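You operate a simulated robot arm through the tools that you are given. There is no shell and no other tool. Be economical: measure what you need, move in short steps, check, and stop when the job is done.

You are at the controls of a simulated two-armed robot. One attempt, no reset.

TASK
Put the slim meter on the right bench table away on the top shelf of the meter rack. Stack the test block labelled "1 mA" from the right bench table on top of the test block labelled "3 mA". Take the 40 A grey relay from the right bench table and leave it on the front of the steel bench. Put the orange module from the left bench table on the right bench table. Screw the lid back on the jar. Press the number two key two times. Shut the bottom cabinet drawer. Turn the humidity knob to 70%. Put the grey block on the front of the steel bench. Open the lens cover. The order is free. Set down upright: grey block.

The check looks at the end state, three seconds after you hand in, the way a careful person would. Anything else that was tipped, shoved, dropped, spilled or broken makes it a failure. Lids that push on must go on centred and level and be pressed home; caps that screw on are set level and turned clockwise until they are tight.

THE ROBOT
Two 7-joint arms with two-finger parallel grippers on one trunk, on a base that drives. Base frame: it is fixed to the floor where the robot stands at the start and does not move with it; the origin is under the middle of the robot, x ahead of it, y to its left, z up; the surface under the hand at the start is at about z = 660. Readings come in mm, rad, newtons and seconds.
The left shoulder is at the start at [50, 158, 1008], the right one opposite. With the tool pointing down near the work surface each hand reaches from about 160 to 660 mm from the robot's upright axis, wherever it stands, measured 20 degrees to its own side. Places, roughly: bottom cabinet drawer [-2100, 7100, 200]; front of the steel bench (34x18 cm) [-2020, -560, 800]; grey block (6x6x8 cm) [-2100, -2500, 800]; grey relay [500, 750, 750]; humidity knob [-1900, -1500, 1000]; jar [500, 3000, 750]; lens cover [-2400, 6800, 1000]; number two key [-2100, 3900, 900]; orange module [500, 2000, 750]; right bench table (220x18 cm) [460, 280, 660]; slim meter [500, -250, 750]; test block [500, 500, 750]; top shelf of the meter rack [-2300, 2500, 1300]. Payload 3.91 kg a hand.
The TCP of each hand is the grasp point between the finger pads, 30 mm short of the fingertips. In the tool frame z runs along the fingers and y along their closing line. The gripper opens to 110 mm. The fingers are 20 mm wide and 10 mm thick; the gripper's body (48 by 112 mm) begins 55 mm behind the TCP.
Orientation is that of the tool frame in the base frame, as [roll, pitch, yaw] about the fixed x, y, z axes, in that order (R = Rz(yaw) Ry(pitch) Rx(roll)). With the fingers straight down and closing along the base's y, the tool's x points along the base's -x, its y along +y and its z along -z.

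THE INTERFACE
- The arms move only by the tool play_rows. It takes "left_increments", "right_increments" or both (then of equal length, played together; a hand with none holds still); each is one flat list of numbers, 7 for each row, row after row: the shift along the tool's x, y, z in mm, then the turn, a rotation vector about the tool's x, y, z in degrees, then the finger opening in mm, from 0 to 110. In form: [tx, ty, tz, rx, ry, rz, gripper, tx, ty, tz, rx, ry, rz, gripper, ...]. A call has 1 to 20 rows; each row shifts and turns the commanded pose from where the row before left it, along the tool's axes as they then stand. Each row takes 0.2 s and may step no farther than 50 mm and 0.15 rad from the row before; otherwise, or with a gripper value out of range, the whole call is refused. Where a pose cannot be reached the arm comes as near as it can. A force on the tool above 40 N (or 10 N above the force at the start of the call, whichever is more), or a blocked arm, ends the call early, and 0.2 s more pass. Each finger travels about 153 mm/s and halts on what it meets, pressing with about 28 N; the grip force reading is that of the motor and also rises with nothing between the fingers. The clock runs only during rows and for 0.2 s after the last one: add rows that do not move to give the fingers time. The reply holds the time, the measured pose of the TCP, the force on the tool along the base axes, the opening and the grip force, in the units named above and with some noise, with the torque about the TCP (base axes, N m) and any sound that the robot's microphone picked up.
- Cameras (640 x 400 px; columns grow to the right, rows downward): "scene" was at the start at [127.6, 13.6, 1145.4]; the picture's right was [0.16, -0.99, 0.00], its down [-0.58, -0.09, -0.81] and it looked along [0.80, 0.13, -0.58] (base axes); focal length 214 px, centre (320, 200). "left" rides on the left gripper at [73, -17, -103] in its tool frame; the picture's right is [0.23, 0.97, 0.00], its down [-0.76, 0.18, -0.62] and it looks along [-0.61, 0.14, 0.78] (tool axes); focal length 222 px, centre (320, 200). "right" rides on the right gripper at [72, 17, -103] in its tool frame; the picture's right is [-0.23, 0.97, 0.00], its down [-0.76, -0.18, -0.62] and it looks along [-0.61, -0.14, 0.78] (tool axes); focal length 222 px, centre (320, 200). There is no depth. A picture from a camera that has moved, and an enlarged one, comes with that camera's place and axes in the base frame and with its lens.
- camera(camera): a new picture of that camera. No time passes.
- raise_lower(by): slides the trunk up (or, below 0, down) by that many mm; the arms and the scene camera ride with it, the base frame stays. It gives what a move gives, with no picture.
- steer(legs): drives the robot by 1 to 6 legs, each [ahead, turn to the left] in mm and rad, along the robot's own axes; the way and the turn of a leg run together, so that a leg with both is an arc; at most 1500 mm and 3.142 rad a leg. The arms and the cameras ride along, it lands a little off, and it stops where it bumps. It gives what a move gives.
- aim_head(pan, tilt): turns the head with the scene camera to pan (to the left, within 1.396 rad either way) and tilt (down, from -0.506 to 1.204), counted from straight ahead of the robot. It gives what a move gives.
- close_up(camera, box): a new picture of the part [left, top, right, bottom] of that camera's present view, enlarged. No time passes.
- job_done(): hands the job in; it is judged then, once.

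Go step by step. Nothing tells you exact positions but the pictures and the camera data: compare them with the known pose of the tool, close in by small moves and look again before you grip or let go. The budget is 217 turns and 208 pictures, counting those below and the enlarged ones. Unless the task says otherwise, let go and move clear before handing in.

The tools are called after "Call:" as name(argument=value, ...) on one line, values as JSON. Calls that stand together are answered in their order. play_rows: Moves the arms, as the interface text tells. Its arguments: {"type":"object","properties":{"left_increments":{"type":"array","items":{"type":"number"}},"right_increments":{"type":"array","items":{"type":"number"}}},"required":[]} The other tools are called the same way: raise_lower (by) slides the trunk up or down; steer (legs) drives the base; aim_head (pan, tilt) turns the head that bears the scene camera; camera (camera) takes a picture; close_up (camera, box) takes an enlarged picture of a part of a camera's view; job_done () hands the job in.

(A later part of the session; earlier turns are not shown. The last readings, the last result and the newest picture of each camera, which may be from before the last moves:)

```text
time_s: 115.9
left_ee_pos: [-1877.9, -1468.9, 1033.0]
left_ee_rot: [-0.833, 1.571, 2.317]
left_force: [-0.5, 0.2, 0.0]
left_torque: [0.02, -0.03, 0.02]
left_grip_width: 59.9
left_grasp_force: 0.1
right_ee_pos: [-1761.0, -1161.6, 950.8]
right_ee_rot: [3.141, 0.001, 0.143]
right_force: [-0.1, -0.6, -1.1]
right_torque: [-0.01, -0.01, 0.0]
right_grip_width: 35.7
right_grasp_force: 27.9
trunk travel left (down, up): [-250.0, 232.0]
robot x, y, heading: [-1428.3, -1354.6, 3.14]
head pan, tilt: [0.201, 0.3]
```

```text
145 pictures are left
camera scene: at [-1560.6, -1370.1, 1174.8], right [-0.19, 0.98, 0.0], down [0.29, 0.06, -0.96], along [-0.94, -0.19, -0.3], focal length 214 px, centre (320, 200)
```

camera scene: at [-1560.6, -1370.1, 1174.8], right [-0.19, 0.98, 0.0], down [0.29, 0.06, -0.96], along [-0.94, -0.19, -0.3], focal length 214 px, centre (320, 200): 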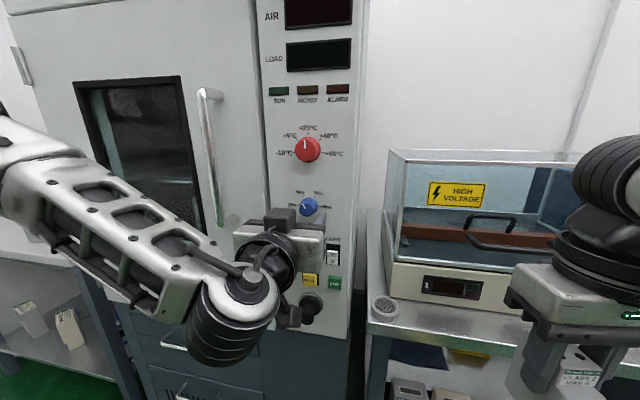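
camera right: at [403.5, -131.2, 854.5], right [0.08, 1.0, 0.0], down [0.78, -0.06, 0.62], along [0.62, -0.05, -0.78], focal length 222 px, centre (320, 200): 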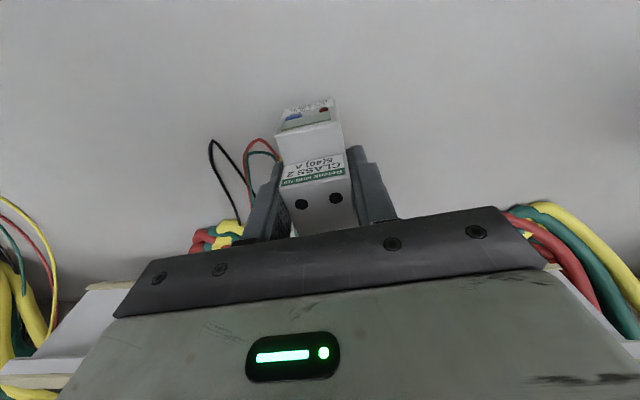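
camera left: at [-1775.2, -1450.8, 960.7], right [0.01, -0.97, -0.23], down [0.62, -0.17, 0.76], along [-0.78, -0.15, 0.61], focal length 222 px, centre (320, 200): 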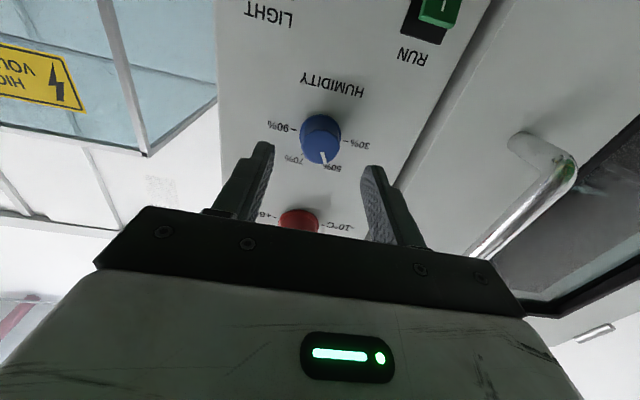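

The knob is confirmed at (-1952, -1471, 1034). I pre-rotate the wrist -30° and approach the knob.

Call:
play_rows(left_increments=[-1, 2.4, 0, 0, 0, -7.5, 60, 0, 0, 0, 0, 0, -7.5, 60, 0, 0, 0, 0, 0, -7.5, 60, 0, 0, 0, 0, 0, -7.5, 60, 0, 0, 20, 0, 0, 0, 60, 0, 0, 15, 0, 0, 0, 60, 0, 0, 10, 0, 0, 0, 60, 0, 0, 0, 0, 0, 0, 60])

Call:
camera(camera="left")

Call:
close_up(camera="scene", box=[240, 120, 400, 240])

```text
time_s: 117.7
left_ee_pos: [-1923.9, -1473.4, 1034.4]
left_ee_rot: [-1.569, 1.048, 1.581]
left_force: [-0.1, -0.1, -0.5]
left_torque: [-0.05, -0.04, 0.01]
left_grip_width: 59.9
left_grasp_force: 0.1
right_ee_pos: [-1761.1, -1160.7, 951.8]
right_ee_rot: [-3.14, 0.0, 0.144]
right_force: [-0.3, 0.3, -1.7]
right_torque: [-0.02, 0.0, 0.02]
right_grip_width: 35.8
right_grasp_force: 28.1
trunk travel left (down, up): [-250.0, 232.0]
robot x, y, heading: [-1431.7, -1351.8, 3.139]
head pan, tilt: [0.201, 0.3]
```

```text
144 pictures are left
camera left: at [-1821.3, -1420.0, 979.4], right [0.01, -0.73, -0.68], down [0.63, -0.53, 0.57], along [-0.78, -0.43, 0.46], focal length 222 px, centre (320, 200)
```

left: 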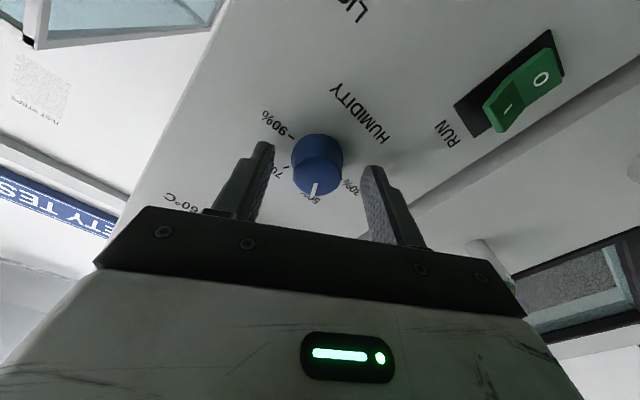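

```text
3.33 times, centred on (320, 180) of scene
camera zoom: at [-1560.4, -1370.2, 1174.9], right [-0.19, 0.98, 0.0], down [0.29, 0.06, -0.96], along [-0.94, -0.19, -0.3], focal length 715 px, centre (320, 267)
```

zoom: 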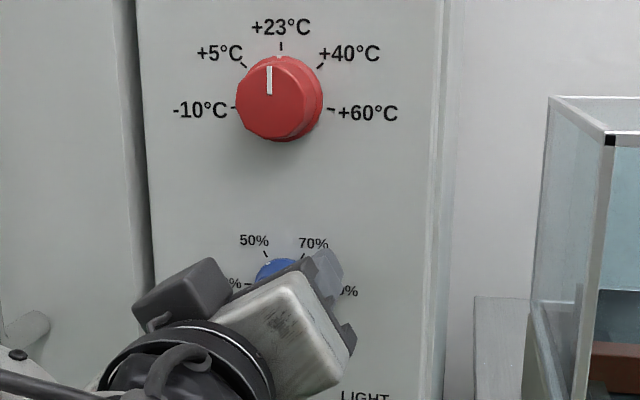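

The knob lies between the fingers, overlapped by about 19 mm. I close and turn 60° clockwise.

Call:
play_rows(left_increments=[0, 1, 0, 0, 0, 0, 45, 0, 0, 0, 0, 0, 0, 36, 0, 0, 0, 0, 0, 0, 0, 0, 0, 0, 0, 0, 0, 0, 0, 0, 0, 0, 0, 7.5, 0, 0, 0, 0, 0, 0, 7.5, 0, 0, 0, 0, 0, 0, 7.5, 0, 0, 0, 0, 0, 0, 7.5, 0, 0, 0, 0, 0, 0, 7.5, 0, 0, 0, 0, 0, 0, 7.5, 0, 0, 0, 0, 0, 0, 7.5, 0, 0, 0, 0, 0, 0, 7.5, 0, 0, 0, 0, 0, 0, 0, 0])

Call:
camera(camera="left")

```text
time_s: 120.5
left_ee_pos: [-1922.9, -1468.7, 1036.3]
left_ee_rot: [1.563, 1.044, -1.576]
left_force: [-7.3, 21.3, 5.7]
left_torque: [0.04, 0.69, -0.86]
left_grip_width: 33.9
left_grasp_force: 45.2
right_ee_pos: [-1761.2, -1160.0, 953.3]
right_ee_rot: [3.139, 0.0, 0.143]
right_force: [-0.1, 0.4, -1.6]
right_torque: [-0.02, 0.01, 0.0]
right_grip_width: 35.7
right_grasp_force: 28.5
trunk travel left (down, up): [-250.0, 232.0]
robot x, y, heading: [-1429.7, -1351.8, 3.14]
head pan, tilt: [0.201, 0.3]
```

```text
142 pictures are left
camera left: at [-1820.3, -1490.5, 963.6], right [0.0, -0.96, 0.29], down [0.63, 0.23, 0.75], along [-0.78, 0.18, 0.6], focal length 222 px, centre (320, 200)
```

left: 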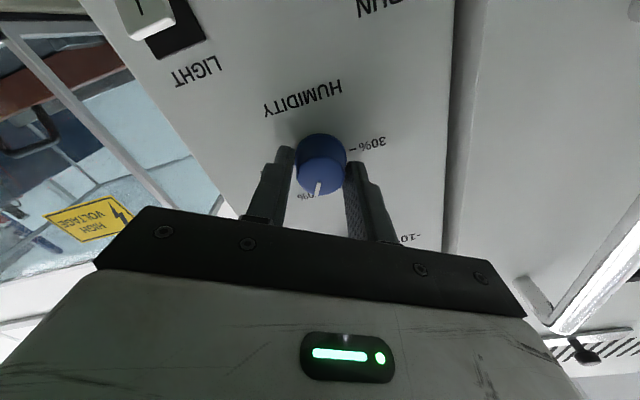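

The knob turned with the hand. I release, back off and check the pointer.

Call:
play_rows(left_increments=[0, 0, 0, 0, 0, 0, 50, 0, 0, 0, 0, 0, 0, 60, 0, 0, -20, 0, 0, 0, 60, 0, 0, -30, 0, 0, 0, 60, 0, 0, -30, 0, 0, 0, 60, 30, 0, -20, 0, 0, 0, 60, 30, 0, 0, 0, 0, 0, 60])

Call:
close_up(camera="scene", box=[250, 120, 370, 240])

Call:
close_up(camera="left", box=[200, 30, 440, 180])

```text
time_s: 122.1
left_ee_pos: [-1866.6, -1478.7, 985.3]
left_ee_rot: [1.569, 1.046, -1.565]
left_force: [0.1, -0.6, 0.5]
left_torque: [0.0, 0.0, 0.0]
left_grip_width: 59.9
left_grasp_force: 0.1
left hand out of reach, approached as far as the arm can: row 5, 6, 7
right_ee_pos: [-1760.0, -1160.1, 953.2]
right_ee_rot: [-3.141, 0.001, 0.143]
right_force: [0.1, -0.1, -2.0]
right_torque: [-0.01, -0.03, 0.04]
right_grip_width: 35.8
right_grasp_force: 28.2
trunk travel left (down, up): [-250.0, 232.0]
robot x, y, heading: [-1427.8, -1354.3, 3.132]
head pan, tilt: [0.201, 0.3]
```

```text
3.33 times, centred on (310, 180) of scene
camera zoom: at [-1560.4, -1370.3, 1174.9], right [-0.19, 0.98, 0.0], down [0.29, 0.06, -0.96], along [-0.94, -0.19, -0.3], focal length 715 px, centre (353, 267)
```

zoom: 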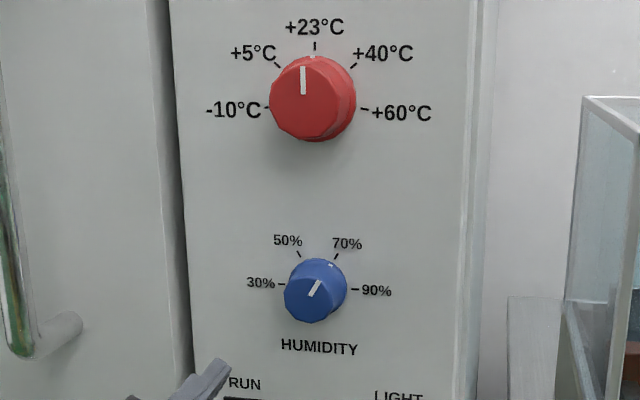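

```text
2.67 times, centred on (320, 105) of left
camera zoom: at [-1764.7, -1499.7, 913.0], right [0.01, -0.96, 0.29], down [0.62, 0.23, 0.75], along [-0.78, 0.17, 0.6], focal length 592 px, centre (320, 453)
```

zoom: 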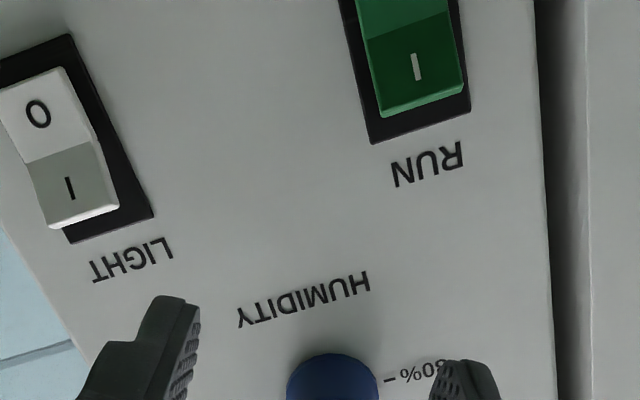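

The pointer now stands at 70%. I back off, restore the left hand to point down, and drive toward the grey block.

Call:
steer(legs=[[-250, 0]])

Call:
play_rows(left_increments=[0, 0, 0, 0, 0, -7.5, 60, 0, 0, 0, 0, 0, -7.5, 60, 0, 0, 0, 0, 0, -7.5, 60, 0, 0, 0, 0, 0, -7.5, 60, 0, 0, 0, 0, 8.2, 0, 60, 0, 0, 0, 0, 8.2, 0, 60, 0, 0, 0, 0, 8.2, 0, 60, 0, 0, 0, 0, 8.2, 0, 60, 0, 0, 0, 0, 8.2, 0, 60, 0, 0, 0, 0, 8.2, 0, 60, 0, 0, 0, 0, 8.2, 0, 60, 0, 0, 0, 0, 8.2, 0, 60, 0, 0, 0, 0, 8.2, 0, 110, 0, 0, 0, 0, 8.2, 0, 110, 0, 0, 0, 0, 8.0, 0, 110, 20, 0, -30, 0, 0, 0, 110, 20, 0, -30, 0, 0, 0, 110, 20, 0, 0, 0, 0, 0, 110])

Call:
steer(legs=[[0, 1.5708], [1000, 0], [0, -1.5708]])

Call:
aim_head(pan=0.25, tilt=0.6)

Call:
camera(camera="scene")

```text
time_s: 123.9
left_ee_pos: [-1616.9, -1481.0, 986.5]
left_ee_rot: [1.57, 1.046, -1.564]
left_force: [-0.7, -0.2, 0.0]
left_torque: [0.03, 0.04, -0.01]
left_grip_width: 59.9
left_grasp_force: 0.1
right_ee_pos: [-1509.7, -1161.6, 952.1]
right_ee_rot: [-3.141, 0.0, 0.143]
right_force: [0.4, 0.2, -2.2]
right_torque: [-0.01, 0.02, 0.05]
right_grip_width: 35.6
right_grasp_force: 27.5
trunk travel left (down, up): [-250.0, 232.0]
robot x, y, heading: [-1177.6, -1351.3, 3.139]
head pan, tilt: [0.201, 0.3]
```

```text
time_s: 127.7
left_ee_pos: [-1555.9, -1479.3, 1046.3]
left_ee_rot: [-3.142, -0.001, 0.009]
left_force: [-0.3, 0.8, -0.4]
left_torque: [-0.01, -0.01, -0.03]
left_grip_width: 109.9
left_grasp_force: 0.1
right_ee_pos: [-1509.5, -1162.0, 952.4]
right_ee_rot: [3.14, -0.001, 0.143]
right_force: [-0.6, -0.6, -0.8]
right_torque: [0.0, -0.02, 0.01]
right_grip_width: 35.7
right_grasp_force: 27.9
trunk travel left (down, up): [-250.0, 232.0]
robot x, y, heading: [-1178.9, -1355.1, 3.136]
head pan, tilt: [0.201, 0.3]
```

```text
time_s: 140.7
left_ee_pos: [-1586.6, -2464.4, 1047.5]
left_ee_rot: [3.14, 0.0, -0.053]
left_force: [0.6, 0.7, -0.7]
left_torque: [0.05, -0.01, -0.01]
left_grip_width: 109.8
left_grasp_force: 0.0
right_ee_pos: [-1519.5, -2150.9, 950.9]
right_ee_rot: [3.141, -0.001, 0.082]
right_force: [-0.1, 0.2, -1.9]
right_torque: [-0.01, -0.01, 0.05]
right_grip_width: 35.9
right_grasp_force: 27.7
trunk travel left (down, up): [-250.0, 232.0]
robot x, y, heading: [-1203.4, -2362.5, 3.075]
head pan, tilt: [0.201, 0.3]
```

```text
time_s: 141.4
left_ee_pos: [-1585.4, -2463.3, 1047.3]
left_ee_rot: [-3.141, 0.0, -0.054]
left_force: [0.1, -0.6, 0.6]
left_torque: [-0.03, -0.01, -0.03]
left_grip_width: 110.0
left_grasp_force: 0.1
right_ee_pos: [-1519.1, -2151.9, 951.2]
right_ee_rot: [3.141, -0.001, 0.081]
right_force: [-0.4, 0.2, -2.6]
right_torque: [0.01, -0.02, -0.02]
right_grip_width: 35.7
right_grasp_force: 28.0
trunk travel left (down, up): [-250.0, 232.0]
robot x, y, heading: [-1202.8, -2360.5, 3.075]
head pan, tilt: [0.25, 0.6]
```

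```text
139 pictures are left
camera scene: at [-1326.5, -2375.4, 1147.4], right [-0.18, 0.98, 0.0], down [0.56, 0.1, -0.83], along [-0.81, -0.15, -0.56], focal length 214 px, centre (320, 200)
```

scene: 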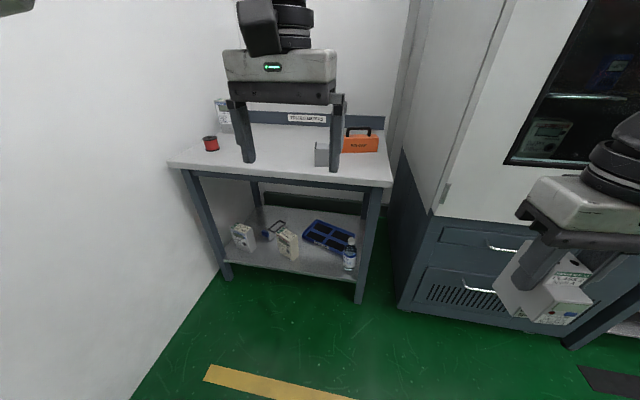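

The grey block stands at about (-2066, -2504). I correct heading and drive 350 mm forward.

Call:
steer(legs=[[0, 0.065], [350, 0]])

Call:
camera(camera="left")

Call:
camera(camera="scene")

```text
time_s: 144.2
left_ee_pos: [-1927.1, -2487.4, 1046.2]
left_ee_rot: [-3.141, 0.0, 0.011]
left_force: [-0.1, 0.4, 0.1]
left_torque: [-0.01, 0.0, 0.01]
left_grip_width: 110.2
left_grasp_force: 0.1
right_ee_pos: [-1879.9, -2170.4, 951.6]
right_ee_rot: [3.14, -0.001, 0.146]
right_force: [0.6, -0.4, -1.7]
right_torque: [-0.02, 0.01, 0.01]
right_grip_width: 36.1
right_grasp_force: 28.2
trunk travel left (down, up): [-250.0, 232.0]
robot x, y, heading: [-1543.8, -2361.2, 3.14]
head pan, tilt: [0.25, 0.6]
```

```text
138 pictures are left
camera left: at [-1854.9, -2469.9, 1149.0], right [0.24, -0.97, 0.0], down [-0.76, -0.19, 0.62], along [-0.61, -0.15, -0.78], focal length 222 px, centre (320, 200)
```

left: 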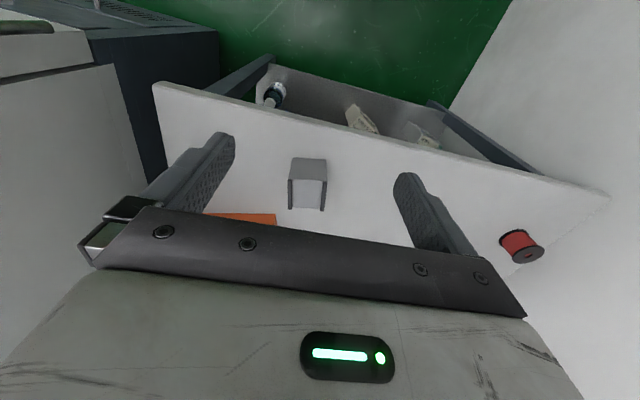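

```text
137 pictures are left
camera scene: at [-1673.5, -2382.8, 1147.3], right [-0.24, 0.97, 0.0], down [0.55, 0.14, -0.82], along [-0.8, -0.2, -0.57], focal length 214 px, centre (320, 200)
```

scene: 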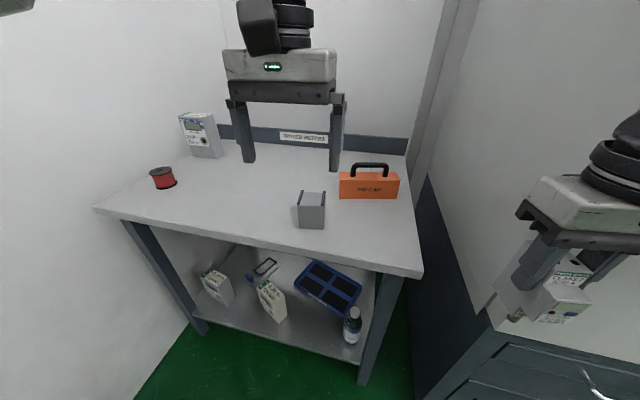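

The block's top is at (-2051, -2499, 880). I move above it.

Call:
play_rows(left_increments=[-31, 3, 24, 0, 0, 0, 110, -31, 3, 24, 0, 0, 0, 110, -31, 3, 24, 0, 0, 0, 110, -31, 3, 24, 0, 0, 0, 110, 0, 0, 0, 0, 0, 0, 110])

Call:
camera(camera="left")

Call:
close_up(camera="left", box=[230, 60, 390, 180])

```text
time_s: 145.4
left_ee_pos: [-2036.6, -2519.9, 947.7]
left_ee_rot: [-3.14, 0.002, 0.01]
left_force: [-0.4, 0.3, 0.1]
left_torque: [0.03, 0.02, 0.01]
left_grip_width: 109.9
left_grasp_force: 0.1
left hand out of reach, approached as far as the arm can: row 3, 4
right_ee_pos: [-1879.5, -2170.9, 952.5]
right_ee_rot: [-3.141, -0.001, 0.144]
right_force: [0.1, -0.7, -1.3]
right_torque: [-0.03, -0.01, 0.03]
right_grip_width: 35.9
right_grasp_force: 28.4
trunk travel left (down, up): [-250.0, 232.0]
robot x, y, heading: [-1550.4, -2361.9, 3.138]
head pan, tilt: [0.25, 0.6]
```

```text
136 pictures are left
camera left: at [-1964.2, -2501.8, 1049.5], right [0.24, -0.97, 0.0], down [-0.76, -0.19, 0.62], along [-0.61, -0.15, -0.78], focal length 222 px, centre (320, 200)
```

left: 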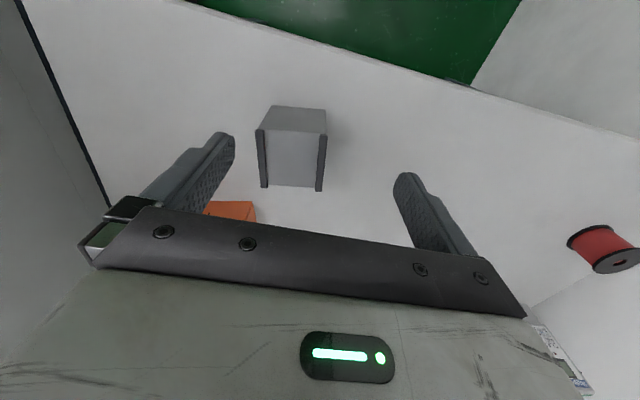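

```text
3.33 times, centred on (310, 120) of left
camera zoom: at [-1964.2, -2501.8, 1049.5], right [0.24, -0.97, 0.0], down [-0.76, -0.19, 0.62], along [-0.61, -0.15, -0.78], focal length 740 px, centre (353, 467)
```

zoom: 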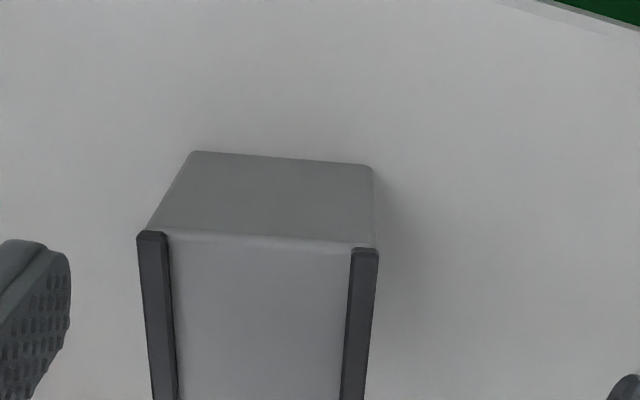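

The arm is near its reach limit, and the block is yawed about +10°. I drive 45 mm closer and recheck.

Call:
play_rows(left_increments=[25, 0, 0, 0, 0, 0, 110, 25, 0, 0, 0, 0, 0, 110, 0, 0, 0, 0, 0, -5, 110, 0, 0, 0, 0, 0, -5.3, 110])

Call:
steer(legs=[[50, 0]])

Call:
play_rows(left_increments=[0, 0, 0, 0, 0, 0, 110])

Call:
camera(camera="left")

```text
time_s: 146.4
left_ee_pos: [-1987.4, -2518.4, 947.3]
left_ee_rot: [-3.141, 0.002, 0.191]
left_force: [-0.4, 0.4, 0.3]
left_torque: [0.01, 0.03, 0.05]
left_grip_width: 109.9
left_grasp_force: 0.0
right_ee_pos: [-1880.7, -2171.4, 951.9]
right_ee_rot: [3.141, 0.0, 0.146]
right_force: [0.4, -0.1, -1.4]
right_torque: [0.01, 0.01, -0.03]
right_grip_width: 35.7
right_grasp_force: 27.8
trunk travel left (down, up): [-250.0, 232.0]
robot x, y, heading: [-1552.7, -2359.7, 3.139]
head pan, tilt: [0.25, 0.6]
```

```text
time_s: 147.3
left_ee_pos: [-2036.8, -2517.7, 947.1]
left_ee_rot: [-3.141, 0.001, 0.191]
left_force: [-0.5, -0.4, -0.8]
left_torque: [-0.02, 0.0, 0.0]
left_grip_width: 109.8
left_grasp_force: 0.0
right_ee_pos: [-1928.7, -2170.7, 953.1]
right_ee_rot: [-3.141, -0.001, 0.146]
right_force: [-0.2, 0.6, -1.9]
right_torque: [-0.01, 0.02, -0.01]
right_grip_width: 35.8
right_grasp_force: 28.3
trunk travel left (down, up): [-250.0, 232.0]
robot x, y, heading: [-1599.0, -2359.7, 3.136]
head pan, tilt: [0.25, 0.6]
```

```text
time_s: 147.7
left_ee_pos: [-2035.9, -2518.1, 947.0]
left_ee_rot: [-3.141, 0.001, 0.191]
left_force: [0.0, 0.2, 0.2]
left_torque: [-0.03, -0.01, 0.0]
left_grip_width: 110.0
left_grasp_force: 0.0
right_ee_pos: [-1929.2, -2171.4, 951.7]
right_ee_rot: [-3.141, -0.001, 0.146]
right_force: [0.0, -0.8, -2.2]
right_torque: [-0.01, -0.03, 0.01]
right_grip_width: 36.0
right_grasp_force: 28.2
trunk travel left (down, up): [-250.0, 232.0]
robot x, y, heading: [-1596.9, -2361.8, 3.139]
head pan, tilt: [0.25, 0.6]
```

```text
134 pictures are left
camera left: at [-1968.4, -2487.1, 1050.1], right [0.41, -0.91, 0.0], down [-0.71, -0.32, 0.62], along [-0.57, -0.25, -0.78], focal length 222 px, centre (320, 200)
```

left: 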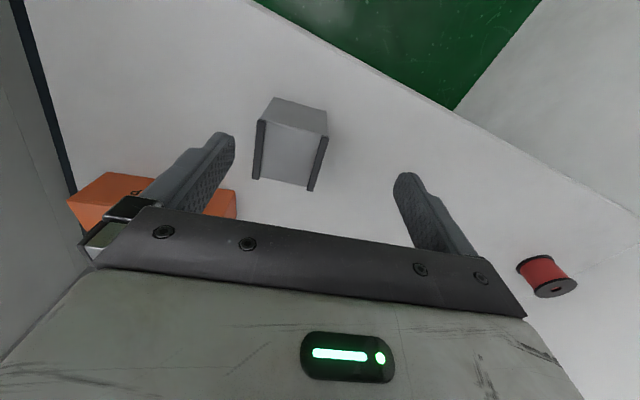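

Block: centre (-2065, -2499), yaw 10.5°, top ~876. I align and descend.

Call:
play_rows(left_increments=[-12.6, -12.3, 0, 0, 0, 0, 110, -12.6, -12.3, 0, 0, 0, 0, 110, 0, 0, 15, 0, 0, 0, 110, 0, 0, 0, 0, 0, 0, 110])

Call:
camera(camera="left")

```text
time_s: 148.7
left_ee_pos: [-2062.5, -2500.7, 931.2]
left_ee_rot: [3.141, 0.0, 0.191]
left_force: [0.0, 0.0, 0.5]
left_torque: [0.0, 0.01, 0.02]
left_grip_width: 110.1
left_grasp_force: 0.0
left hand out of reach, approached as far as the arm can: row 2
right_ee_pos: [-1929.6, -2171.8, 951.7]
right_ee_rot: [3.141, 0.0, 0.146]
right_force: [-0.2, 1.3, -0.8]
right_torque: [0.03, 0.0, 0.0]
right_grip_width: 36.0
right_grasp_force: 28.1
trunk travel left (down, up): [-250.0, 232.0]
robot x, y, heading: [-1596.9, -2359.5, 3.133]
head pan, tilt: [0.25, 0.6]
```

```text
133 pictures are left
camera left: at [-1995.5, -2470.5, 1033.6], right [0.41, -0.91, 0.0], down [-0.71, -0.32, 0.62], along [-0.57, -0.25, -0.78], focal length 222 px, centre (320, 200)
```

left: 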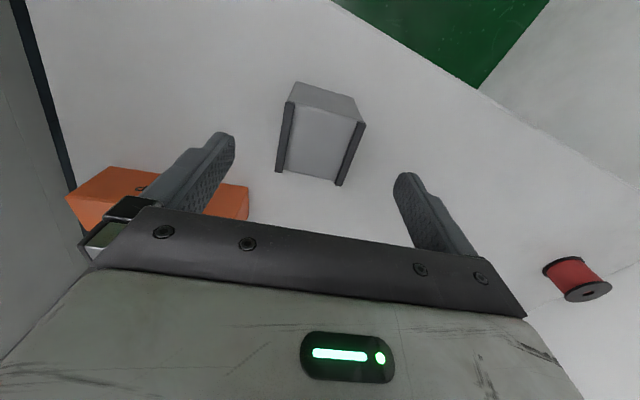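

Centred. Descend and grip.

Call:
play_rows(left_increments=[0, 0, 22, 0, 0, 0, 110, 0, 0, 22, 0, 0, 0, 110, 0, 0, 22, 0, 0, 0, 110, 0, 0, 20, 0, 0, 0, 110, 0, 0, 0, 0, 0, 0, 110])

Call:
camera(camera="left")

```text
time_s: 149.9
left_ee_pos: [-2059.7, -2505.6, 847.6]
left_ee_rot: [-3.14, 0.001, 0.19]
left_force: [-0.4, 0.1, -0.3]
left_torque: [-0.02, 0.02, 0.01]
left_grip_width: 110.2
left_grasp_force: 0.1
left hand out of reach, approached as far as the arm can: row 3
right_ee_pos: [-1928.9, -2171.3, 951.4]
right_ee_rot: [-3.142, 0.0, 0.147]
right_force: [1.0, 0.0, -2.2]
right_torque: [0.03, 0.01, 0.0]
right_grip_width: 35.9
right_grasp_force: 28.1
trunk travel left (down, up): [-250.0, 232.0]
robot x, y, heading: [-1599.2, -2359.5, 3.131]
head pan, tilt: [0.25, 0.6]
```

```text
132 pictures are left
camera left: at [-1991.9, -2475.7, 950.0], right [0.41, -0.91, 0.0], down [-0.71, -0.32, 0.62], along [-0.57, -0.25, -0.78], focal length 222 px, centre (320, 200)
```

left: 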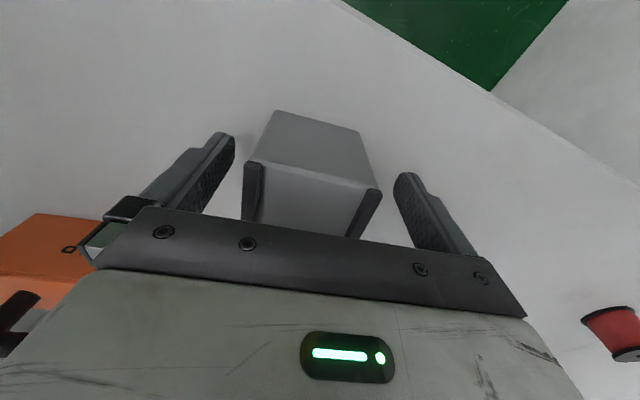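

The block is between the fingers. I close and lift slowly.

Call:
play_rows(left_increments=[0, 0, 0, 0, 0, 0, 90, 0, 0, 0, 0, 0, 0, 75, 0, 0, 0, 0, 0, 0, 66, 0, 0, 0, 0, 0, 0, 0, 0, 0, 0, 0, 0, 0, 0, 0, 0, 0, 0, 0, 0, 0, 0, 0, -2, 0, 0, 0, 0, 0, 0, -4, 0, 0, 0, 0, 0, 0, -8, 0, 0, 0, 0, 0, 0, -12, 0, 0, 0, 0, 0, 0, -16, 0, 0, 0, 0, 0, 0, -20, 0, 0, 0, 0])

Call:
camera(camera="left")

Call:
close_up(camera="scene", box=[220, 90, 420, 240])

```text
time_s: 152.5
left_ee_pos: [-2062.1, -2504.3, 909.3]
left_ee_rot: [-3.139, 0.003, 0.191]
left_force: [-0.7, 0.4, -2.6]
left_torque: [-0.03, 0.0, -0.03]
left_grip_width: 59.8
left_grasp_force: 28.2
right_ee_pos: [-1929.4, -2171.6, 952.2]
right_ee_rot: [-3.14, -0.001, 0.146]
right_force: [-0.6, 0.7, -1.0]
right_torque: [0.03, -0.01, -0.01]
right_grip_width: 35.7
right_grasp_force: 27.7
trunk travel left (down, up): [-250.0, 232.0]
robot x, y, heading: [-1598.7, -2359.9, 3.137]
head pan, tilt: [0.25, 0.6]
```

```text
131 pictures are left
camera left: at [-1994.3, -2473.9, 1011.6], right [0.41, -0.91, 0.0], down [-0.71, -0.32, 0.62], along [-0.57, -0.25, -0.78], focal length 222 px, centre (320, 200)
```

left: 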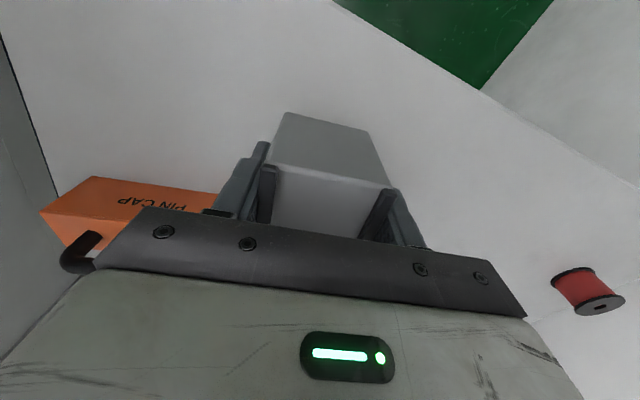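

```text
2.67 times, centred on (320, 165) of scene
camera zoom: at [-1722.6, -2382.7, 1147.3], right [-0.24, 0.97, 0.0], down [0.55, 0.14, -0.83], along [-0.8, -0.2, -0.56], focal length 572 px, centre (320, 293)
```

zoom: 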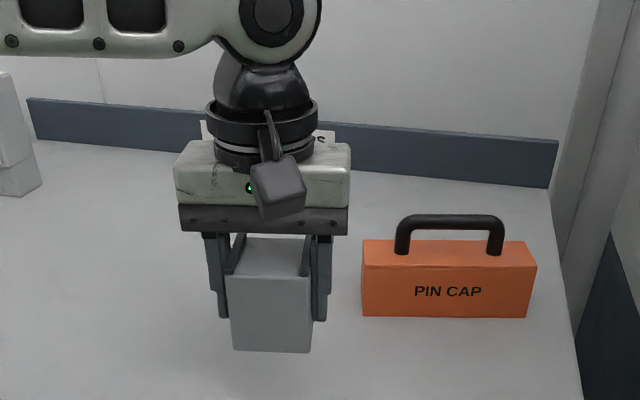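

The grey block is held upright. I lift and tuck it in, then drive back to the steel bench.

Call:
play_rows(left_increments=[0, 0, -25, 0, 0, 0, 0, 0, 0, -25, 0, 0, 0, 0, 10, 0, -25, 0, 0, 0, 0, 30, 0, -10, 0, 0, 0, 0, 30, 0, 0, 0, 0, 0, 0, 30, 0, 0, 0, 0, 0, 0, 30, 0, 0, 0, 0, 0, 0, 30, 0, 0, 0, 0, 0, 0, 0, 0, 0, 0, 0, 0, 0])

Call:
steer(legs=[[-380, 0], [0, -1.5708], [1400, 0], [505, 0], [0, 1.5708]])

Call:
aim_head(pan=0.25, tilt=0.7)

Call:
camera(camera="scene")

```text
time_s: 154.5
left_ee_pos: [-1904.1, -2472.2, 994.5]
left_ee_rot: [-3.14, 0.001, 0.191]
left_force: [0.1, 0.1, -1.5]
left_torque: [-0.01, 0.04, -0.02]
left_grip_width: 59.5
left_grasp_force: 27.9
right_ee_pos: [-1929.0, -2171.5, 950.7]
right_ee_rot: [3.141, 0.0, 0.144]
right_force: [-0.2, 0.2, -1.4]
right_torque: [0.01, 0.02, -0.01]
right_grip_width: 35.9
right_grasp_force: 28.1
trunk travel left (down, up): [-250.0, 232.0]
robot x, y, heading: [-1595.2, -2362.6, 3.14]
head pan, tilt: [0.25, 0.6]
```

```text
time_s: 173.6
left_ee_pos: [-1523.4, -603.9, 995.4]
left_ee_rot: [3.142, 0.001, 0.212]
left_force: [-0.6, 0.4, -1.8]
left_torque: [0.0, 0.01, -0.02]
left_grip_width: 60.0
left_grasp_force: 27.9
right_ee_pos: [-1555.6, -302.8, 952.4]
right_ee_rot: [3.141, -0.001, 0.165]
right_force: [0.3, 0.3, -1.7]
right_torque: [0.03, -0.01, -0.03]
right_grip_width: 35.7
right_grasp_force: 27.8
trunk travel left (down, up): [-250.0, 232.0]
robot x, y, heading: [-1221.4, -482.7, -3.125]
head pan, tilt: [0.25, 0.6]
```

```text
time_s: 174.3
left_ee_pos: [-1524.3, -604.5, 994.7]
left_ee_rot: [-3.141, 0.001, 0.211]
left_force: [-0.8, 0.9, -1.9]
left_torque: [-0.01, -0.03, -0.06]
left_grip_width: 59.7
left_grasp_force: 27.9
right_ee_pos: [-1555.3, -303.4, 951.7]
right_ee_rot: [-3.142, 0.0, 0.169]
right_force: [-0.5, -0.1, -1.3]
right_torque: [-0.02, -0.01, -0.02]
right_grip_width: 35.8
right_grasp_force: 28.0
trunk travel left (down, up): [-250.0, 232.0]
robot x, y, heading: [-1219.1, -484.5, -3.128]
head pan, tilt: [0.25, 0.7]
```

```text
129 pictures are left
camera scene: at [-1340.7, -508.9, 1138.8], right [-0.27, 0.96, 0.0], down [0.62, 0.17, -0.77], along [-0.74, -0.2, -0.64], focal length 214 px, centre (320, 200)
```

scene: 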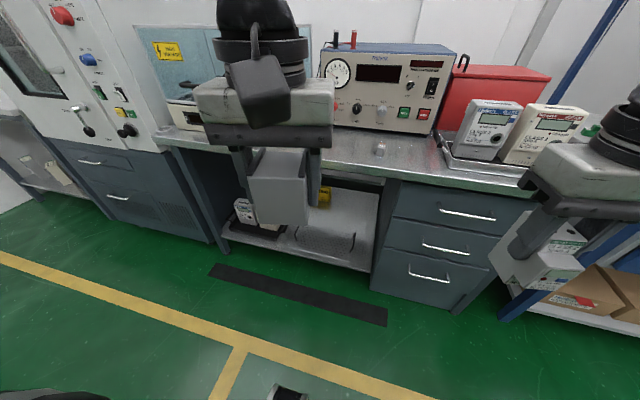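

I drive in to the bench.

Call:
steer(legs=[[330, 0]])

Call:
play_rows(left_increments=[-28, 4, 10, 0, 0, 4, 0, -28, 4, 20, 0, 0, 4, 0, -28, 4, 25, 0, 0, 4, 0, -28, 4, 25, 0, 0, 0, 0, -30, 4, 15, 0, 0, 0, 0, 0, 0, 20, 0, 0, 0, 0, 0, 0, 0, 0, 0, 0, 0])

Call:
camera(camera="scene")

Call:
camera(camera="left")

```text
time_s: 176.4
left_ee_pos: [-1850.4, -611.1, 995.4]
left_ee_rot: [3.141, 0.0, 0.213]
left_force: [0.2, 0.7, -2.1]
left_torque: [0.0, 0.0, -0.02]
left_grip_width: 59.8
left_grasp_force: 28.6
right_ee_pos: [-1883.1, -309.1, 951.8]
right_ee_rot: [-3.141, 0.001, 0.169]
right_force: [0.4, -0.4, -1.2]
right_torque: [0.05, -0.03, 0.01]
right_grip_width: 35.7
right_grasp_force: 27.8
trunk travel left (down, up): [-250.0, 232.0]
robot x, y, heading: [-1542.9, -491.7, -3.123]
head pan, tilt: [0.25, 0.7]
```

```text
time_s: 178.0
left_ee_pos: [-1989.8, -642.0, 879.2]
left_ee_rot: [3.139, 0.003, 0.004]
left_force: [-0.8, 0.0, -2.1]
left_torque: [0.0, -0.04, 0.0]
left_grip_width: 59.9
left_grasp_force: 27.6
right_ee_pos: [-1881.4, -309.7, 950.6]
right_ee_rot: [-3.141, 0.0, 0.167]
right_force: [0.3, 0.8, -1.4]
right_torque: [0.0, -0.02, 0.0]
right_grip_width: 35.8
right_grasp_force: 27.7
trunk travel left (down, up): [-250.0, 232.0]
robot x, y, heading: [-1546.0, -490.6, -3.124]
head pan, tilt: [0.25, 0.7]
```

```text
128 pictures are left
camera scene: at [-1667.5, -515.2, 1138.7], right [-0.27, 0.96, 0.0], down [0.62, 0.17, -0.76], along [-0.74, -0.2, -0.64], focal length 214 px, centre (320, 200)
```

scene: 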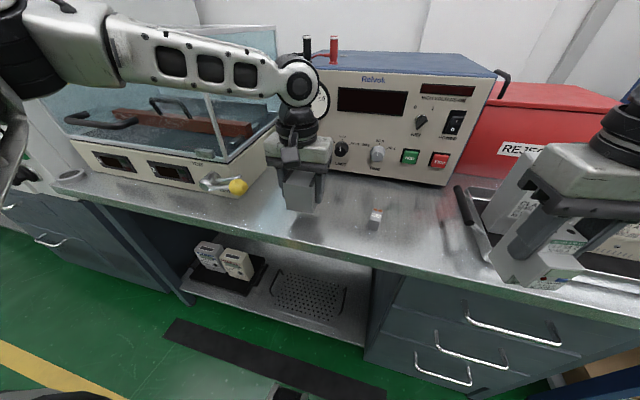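

```text
127 pictures are left
camera left: at [-1918.8, -624.1, 981.9], right [0.23, -0.97, 0.0], down [-0.76, -0.18, 0.62], along [-0.61, -0.14, -0.78], focal length 222 px, centre (320, 200)
```

left: 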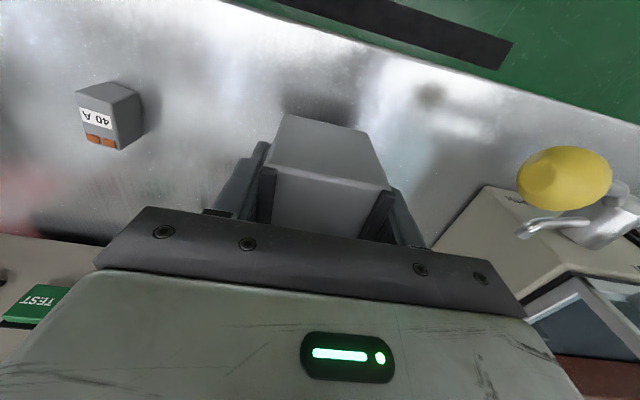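

The block is over the free front area. I lower it to contact.

Call:
play_rows(left_increments=[0, 0, 12, 0, 0, 0, 0, 0, 0, 10, 0, 0, 0, 0, 0, 0, 4, 0, 0, 0, 0, 0, 0, 1, 0, 0, 0, 0, 0, 0, 1, 0, 0, 0, 0, 0, 0, 1, 0, 0, 0, 0, 0, 0, 0, 0, 0, 0, 0])

```text
time_s: 179.6
left_ee_pos: [-1990.8, -642.3, 851.6]
left_ee_rot: [-3.14, 0.0, 0.003]
left_force: [1.4, 0.8, -2.1]
left_torque: [0.0, -0.02, 0.05]
left_grip_width: 59.9
left_grasp_force: 27.6
right_ee_pos: [-1882.1, -308.8, 951.2]
right_ee_rot: [-3.141, 0.0, 0.167]
right_force: [0.1, -0.5, -1.2]
right_torque: [0.01, 0.01, 0.01]
right_grip_width: 35.9
right_grasp_force: 28.3
trunk travel left (down, up): [-250.0, 232.0]
robot x, y, heading: [-1542.9, -492.6, -3.12]
head pan, tilt: [0.25, 0.7]
```

Call:
play_rows(left_increments=[0, 0, 1, 0, 0, 0, 0, 0, 0, 1, 0, 0, 0, 0, 0, 0, 1, 0, 0, 0, 0, 0, 0, 0.7, 0, 0, 0, 0, 0, 0, 0, 0, 0, 0, 0])

```text
time_s: 180.8
left_ee_pos: [-1989.6, -643.1, 847.9]
left_ee_rot: [-3.141, 0.004, 0.004]
left_force: [0.6, -1.4, 6.4]
left_torque: [-0.26, -0.18, -0.06]
left_grip_width: 60.0
left_grasp_force: 27.9
right_ee_pos: [-1882.2, -308.8, 951.3]
right_ee_rot: [3.141, -0.001, 0.167]
right_force: [0.2, 0.6, -2.8]
right_torque: [0.01, -0.02, 0.02]
right_grip_width: 36.0
right_grasp_force: 28.3
trunk travel left (down, up): [-250.0, 232.0]
robot x, y, heading: [-1546.4, -490.3, -3.121]
head pan, tilt: [0.25, 0.7]
```

Contact. I open and rise straight up.

Call:
play_rows(left_increments=[0, 0, -0.5, 0, 0, 0, 0, 0, 0, 0, 0, 0, 0, 58, 0, 0, 0, 0, 0, 0, 66, 0, 0, 0, 0, 0, 0, 80, 0, 0, 0, 0, 0, 0, 100, 0, 0, -10, 0, 0, 0, 110, 0, 0, -25, 0, 0, 0, 110, 0, 0, -35, 0, 0, 0, 110, 0, 0, -40, 0, 0, 0, 110, 30, 0, -30, 0, 0, 0, 110, 40, 0, 0, 0, 0, 0, 110, 40, 0, 0, 0, 0, 0, 110])

Call:
camera(camera="scene")

```text
time_s: 183.4
left_ee_pos: [-1878.9, -641.1, 987.3]
left_ee_rot: [3.139, 0.0, 0.004]
left_force: [-0.1, -0.1, 0.1]
left_torque: [-0.03, -0.02, 0.0]
left_grip_width: 110.2
left_grasp_force: 0.1
right_ee_pos: [-1881.1, -308.5, 951.2]
right_ee_rot: [-3.141, -0.001, 0.168]
right_force: [-0.3, 0.1, -1.1]
right_torque: [0.01, -0.03, 0.01]
right_grip_width: 35.8
right_grasp_force: 28.2
trunk travel left (down, up): [-250.0, 232.0]
robot x, y, heading: [-1548.6, -493.1, -3.127]
head pan, tilt: [0.25, 0.7]
```

```text
126 pictures are left
camera scene: at [-1667.3, -515.2, 1138.8], right [-0.27, 0.96, 0.0], down [0.62, 0.17, -0.77], along [-0.74, -0.2, -0.64], focal length 214 px, centre (320, 200)
```

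scene: 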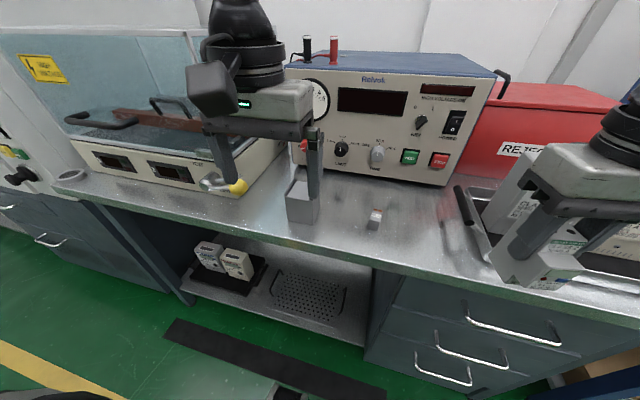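

Block and relay are both placed. I back off and turn toward the meter rack, looking along the aisle first.

Call:
steer(legs=[[-380, 0], [0, -1.5808]])

Call:
aim_head(pan=0, tilt=0.3)

Call:
camera(camera="scene")

```text
time_s: 189.7
left_ee_pos: [-1314.6, -148.3, 988.9]
left_ee_rot: [-3.141, 0.004, -1.589]
left_force: [-0.7, -0.1, -0.2]
left_torque: [0.0, 0.0, 0.0]
left_grip_width: 109.9
left_grasp_force: 0.0
right_ee_pos: [-983.0, -151.8, 953.4]
right_ee_rot: [-3.14, -0.001, -1.424]
right_force: [-0.6, 0.5, -1.3]
right_torque: [-0.04, -0.02, -0.02]
right_grip_width: 35.9
right_grasp_force: 28.4
trunk travel left (down, up): [-250.0, 232.0]
robot x, y, heading: [-1170.9, -480.4, 1.568]
head pan, tilt: [0.25, 0.7]
```

```text
time_s: 190.6
left_ee_pos: [-1315.4, -149.0, 989.2]
left_ee_rot: [3.141, 0.002, -1.588]
left_force: [0.7, -0.3, -0.3]
left_torque: [0.0, -0.01, 0.01]
left_grip_width: 110.1
left_grasp_force: 0.0
right_ee_pos: [-982.6, -152.6, 951.8]
right_ee_rot: [-3.14, 0.0, -1.426]
right_force: [-0.8, -0.4, -1.3]
right_torque: [-0.03, 0.0, 0.03]
right_grip_width: 36.0
right_grasp_force: 27.7
trunk travel left (down, up): [-250.0, 232.0]
robot x, y, heading: [-1173.3, -485.2, 1.572]
head pan, tilt: [0.0, 0.3]
```

```text
125 pictures are left
camera scene: at [-1170.9, -350.5, 1174.8], right [1.0, 0.0, 0.0], down [0.0, -0.3, -0.95], along [0.0, 0.95, -0.3], focal length 214 px, centre (320, 200)
```

scene: 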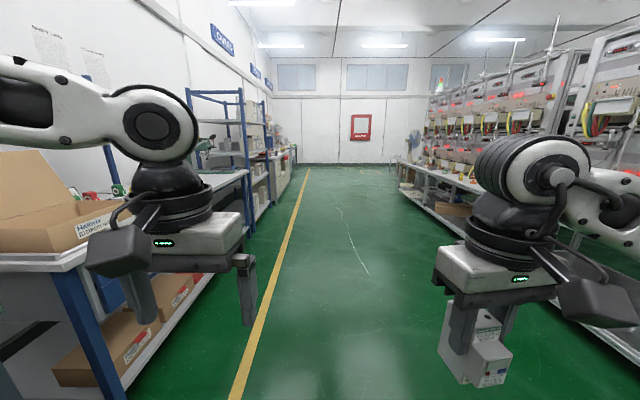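

The aisle is clear. I drive up to the rack and turn to face it.

Call:
steer(legs=[[1450, 0], [1385, 0], [0, 1.5708]])

Call:
aim_head(pan=-0.1, tilt=0.1)

Call:
camera(camera="scene")

```text
time_s: 208.1
left_ee_pos: [-1419.9, 2189.1, 989.2]
left_ee_rot: [-3.141, 0.001, -0.033]
left_force: [-0.2, 0.7, 0.3]
left_torque: [-0.02, 0.0, 0.0]
left_grip_width: 110.1
left_grasp_force: 0.0
right_ee_pos: [-1410.4, 2522.2, 952.3]
right_ee_rot: [3.14, -0.001, 0.13]
right_force: [0.1, -0.2, -0.9]
right_torque: [0.0, -0.05, 0.01]
right_grip_width: 36.1
right_grasp_force: 28.4
trunk travel left (down, up): [-250.0, 232.0]
robot x, y, heading: [-1080.6, 2327.1, 3.125]
head pan, tilt: [0.0, 0.3]
```

```text
time_s: 208.8
left_ee_pos: [-1419.6, 2189.9, 987.9]
left_ee_rot: [3.14, 0.001, -0.033]
left_force: [0.3, -0.5, 0.2]
left_torque: [-0.04, 0.02, -0.01]
left_grip_width: 109.8
left_grasp_force: 0.1
right_ee_pos: [-1409.9, 2522.1, 951.4]
right_ee_rot: [3.142, 0.001, 0.132]
right_force: [-0.4, 0.0, -1.0]
right_torque: [-0.01, -0.02, 0.02]
right_grip_width: 35.4
right_grasp_force: 27.9
trunk travel left (down, up): [-250.0, 232.0]
robot x, y, heading: [-1082.3, 2323.9, 3.126]
head pan, tilt: [-0.099, 0.099]
```

```text
124 pictures are left
camera scene: at [-1212.6, 2338.5, 1193.5], right [0.12, 0.99, 0.0], down [0.1, -0.01, -0.99], along [-0.99, 0.12, -0.1], focal length 214 px, centre (320, 200)
```

scene: 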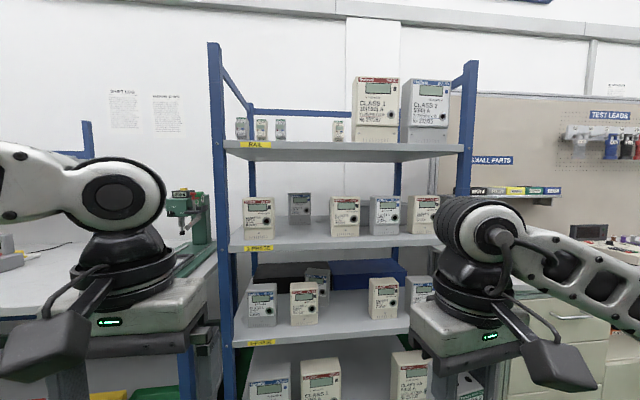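

The rack's top shelf ("RAIL") is open above, with free room in the middle. I raise the trunk fully for a better view.

Call:
raise_lower(by=230)

Call:
aim_head(pan=-0.1, tilt=0.25)

Call:
camera(camera="scene")

```text
time_s: 211.2
left_ee_pos: [-1420.1, 2190.0, 1219.2]
left_ee_rot: [-3.141, 0.001, -0.033]
left_force: [-0.6, -0.2, -0.5]
left_torque: [-0.03, -0.01, -0.02]
left_grip_width: 110.1
left_grasp_force: 0.0
right_ee_pos: [-1410.0, 2522.0, 1182.0]
right_ee_rot: [3.141, 0.0, 0.131]
right_force: [0.8, 0.7, -1.3]
right_torque: [-0.01, 0.0, 0.0]
right_grip_width: 35.9
right_grasp_force: 28.0
trunk travel left (down, up): [-480.0, 2.0]
robot x, y, heading: [-1079.9, 2327.9, 3.124]
head pan, tilt: [-0.099, 0.099]
```

```text
time_s: 211.9
left_ee_pos: [-1419.2, 2189.6, 1216.9]
left_ee_rot: [-3.141, 0.001, -0.033]
left_force: [-0.7, -0.4, -0.7]
left_torque: [0.01, 0.0, 0.01]
left_grip_width: 110.2
left_grasp_force: 0.1
right_ee_pos: [-1411.1, 2522.3, 1181.5]
right_ee_rot: [-3.141, 0.0, 0.132]
right_force: [0.3, -0.2, -1.7]
right_torque: [0.01, -0.02, -0.04]
right_grip_width: 35.9
right_grasp_force: 27.7
trunk travel left (down, up): [-480.0, 2.0]
robot x, y, heading: [-1083.5, 2328.7, 3.128]
head pan, tilt: [-0.099, 0.25]
```

```text
123 pictures are left
camera scene: at [-1213.8, 2338.7, 1409.6], right [0.12, 0.99, 0.0], down [0.24, -0.03, -0.97], along [-0.96, 0.11, -0.25], focal length 214 px, centre (320, 200)
```

scene: 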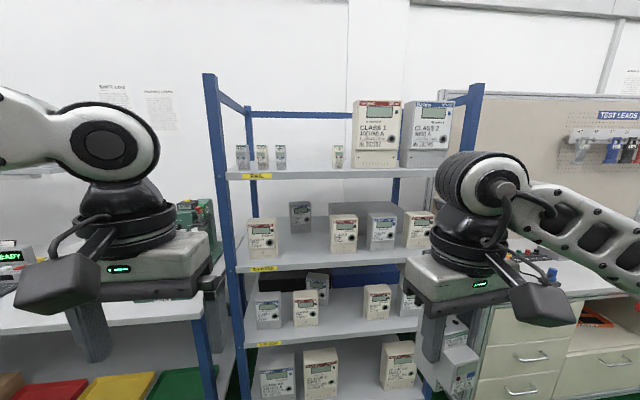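

The top shelf front edge is about x=-1960, z≈1307, with a free span around y≈2385. I raise the meter above shelf height here in free space to test reach.

Call:
play_rows(right_increments=[-5, 4, -27.5, 0, 0, 0, 0, -10, 8, -27.5, 0, 0, 0, 0, -21, 15, -27.5, 0, 0, 0, 0, -21, 15, -27.5, 0, 0, 0, 0, -21, 15, -27.5, 0, 0, 0, 0, -21, 15, -27.5, 0, 0, 3.5, 0, -21, 15, -27.5, 0, 0, 4, 0, -21, 15, -30, 0, 0, 0, 0, 0, 0, -30, 0, 0, 0, 0, 0, 0, 0, 0, 0, 0, 0])

Call:
camera(camera="scene")

```text
time_s: 214.1
left_ee_pos: [-1420.9, 2189.7, 1218.0]
left_ee_rot: [3.141, 0.001, -0.033]
left_force: [0.5, -0.4, -0.7]
left_torque: [0.0, 0.0, 0.0]
left_grip_width: 110.0
left_grasp_force: 0.0
right_ee_pos: [-1536.5, 2405.8, 1419.0]
right_ee_rot: [-3.139, -0.01, 0.002]
right_force: [-0.4, -0.3, -1.7]
right_torque: [0.01, -0.02, 0.0]
right_grip_width: 35.6
right_grasp_force: 27.6
right hand out of reach, approached as far as the arm can: row 9
trunk travel left (down, up): [-480.0, 2.0]
robot x, y, heading: [-1083.5, 2329.6, 3.124]
head pan, tilt: [-0.099, 0.25]
```

```text
122 pictures are left
camera scene: at [-1214.3, 2338.6, 1409.5], right [0.12, 0.99, 0.0], down [0.25, -0.03, -0.97], along [-0.96, 0.11, -0.25], focal length 214 px, centre (320, 200)
```

scene: 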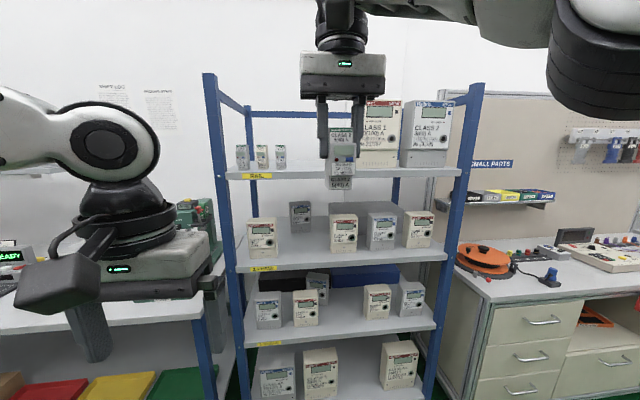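

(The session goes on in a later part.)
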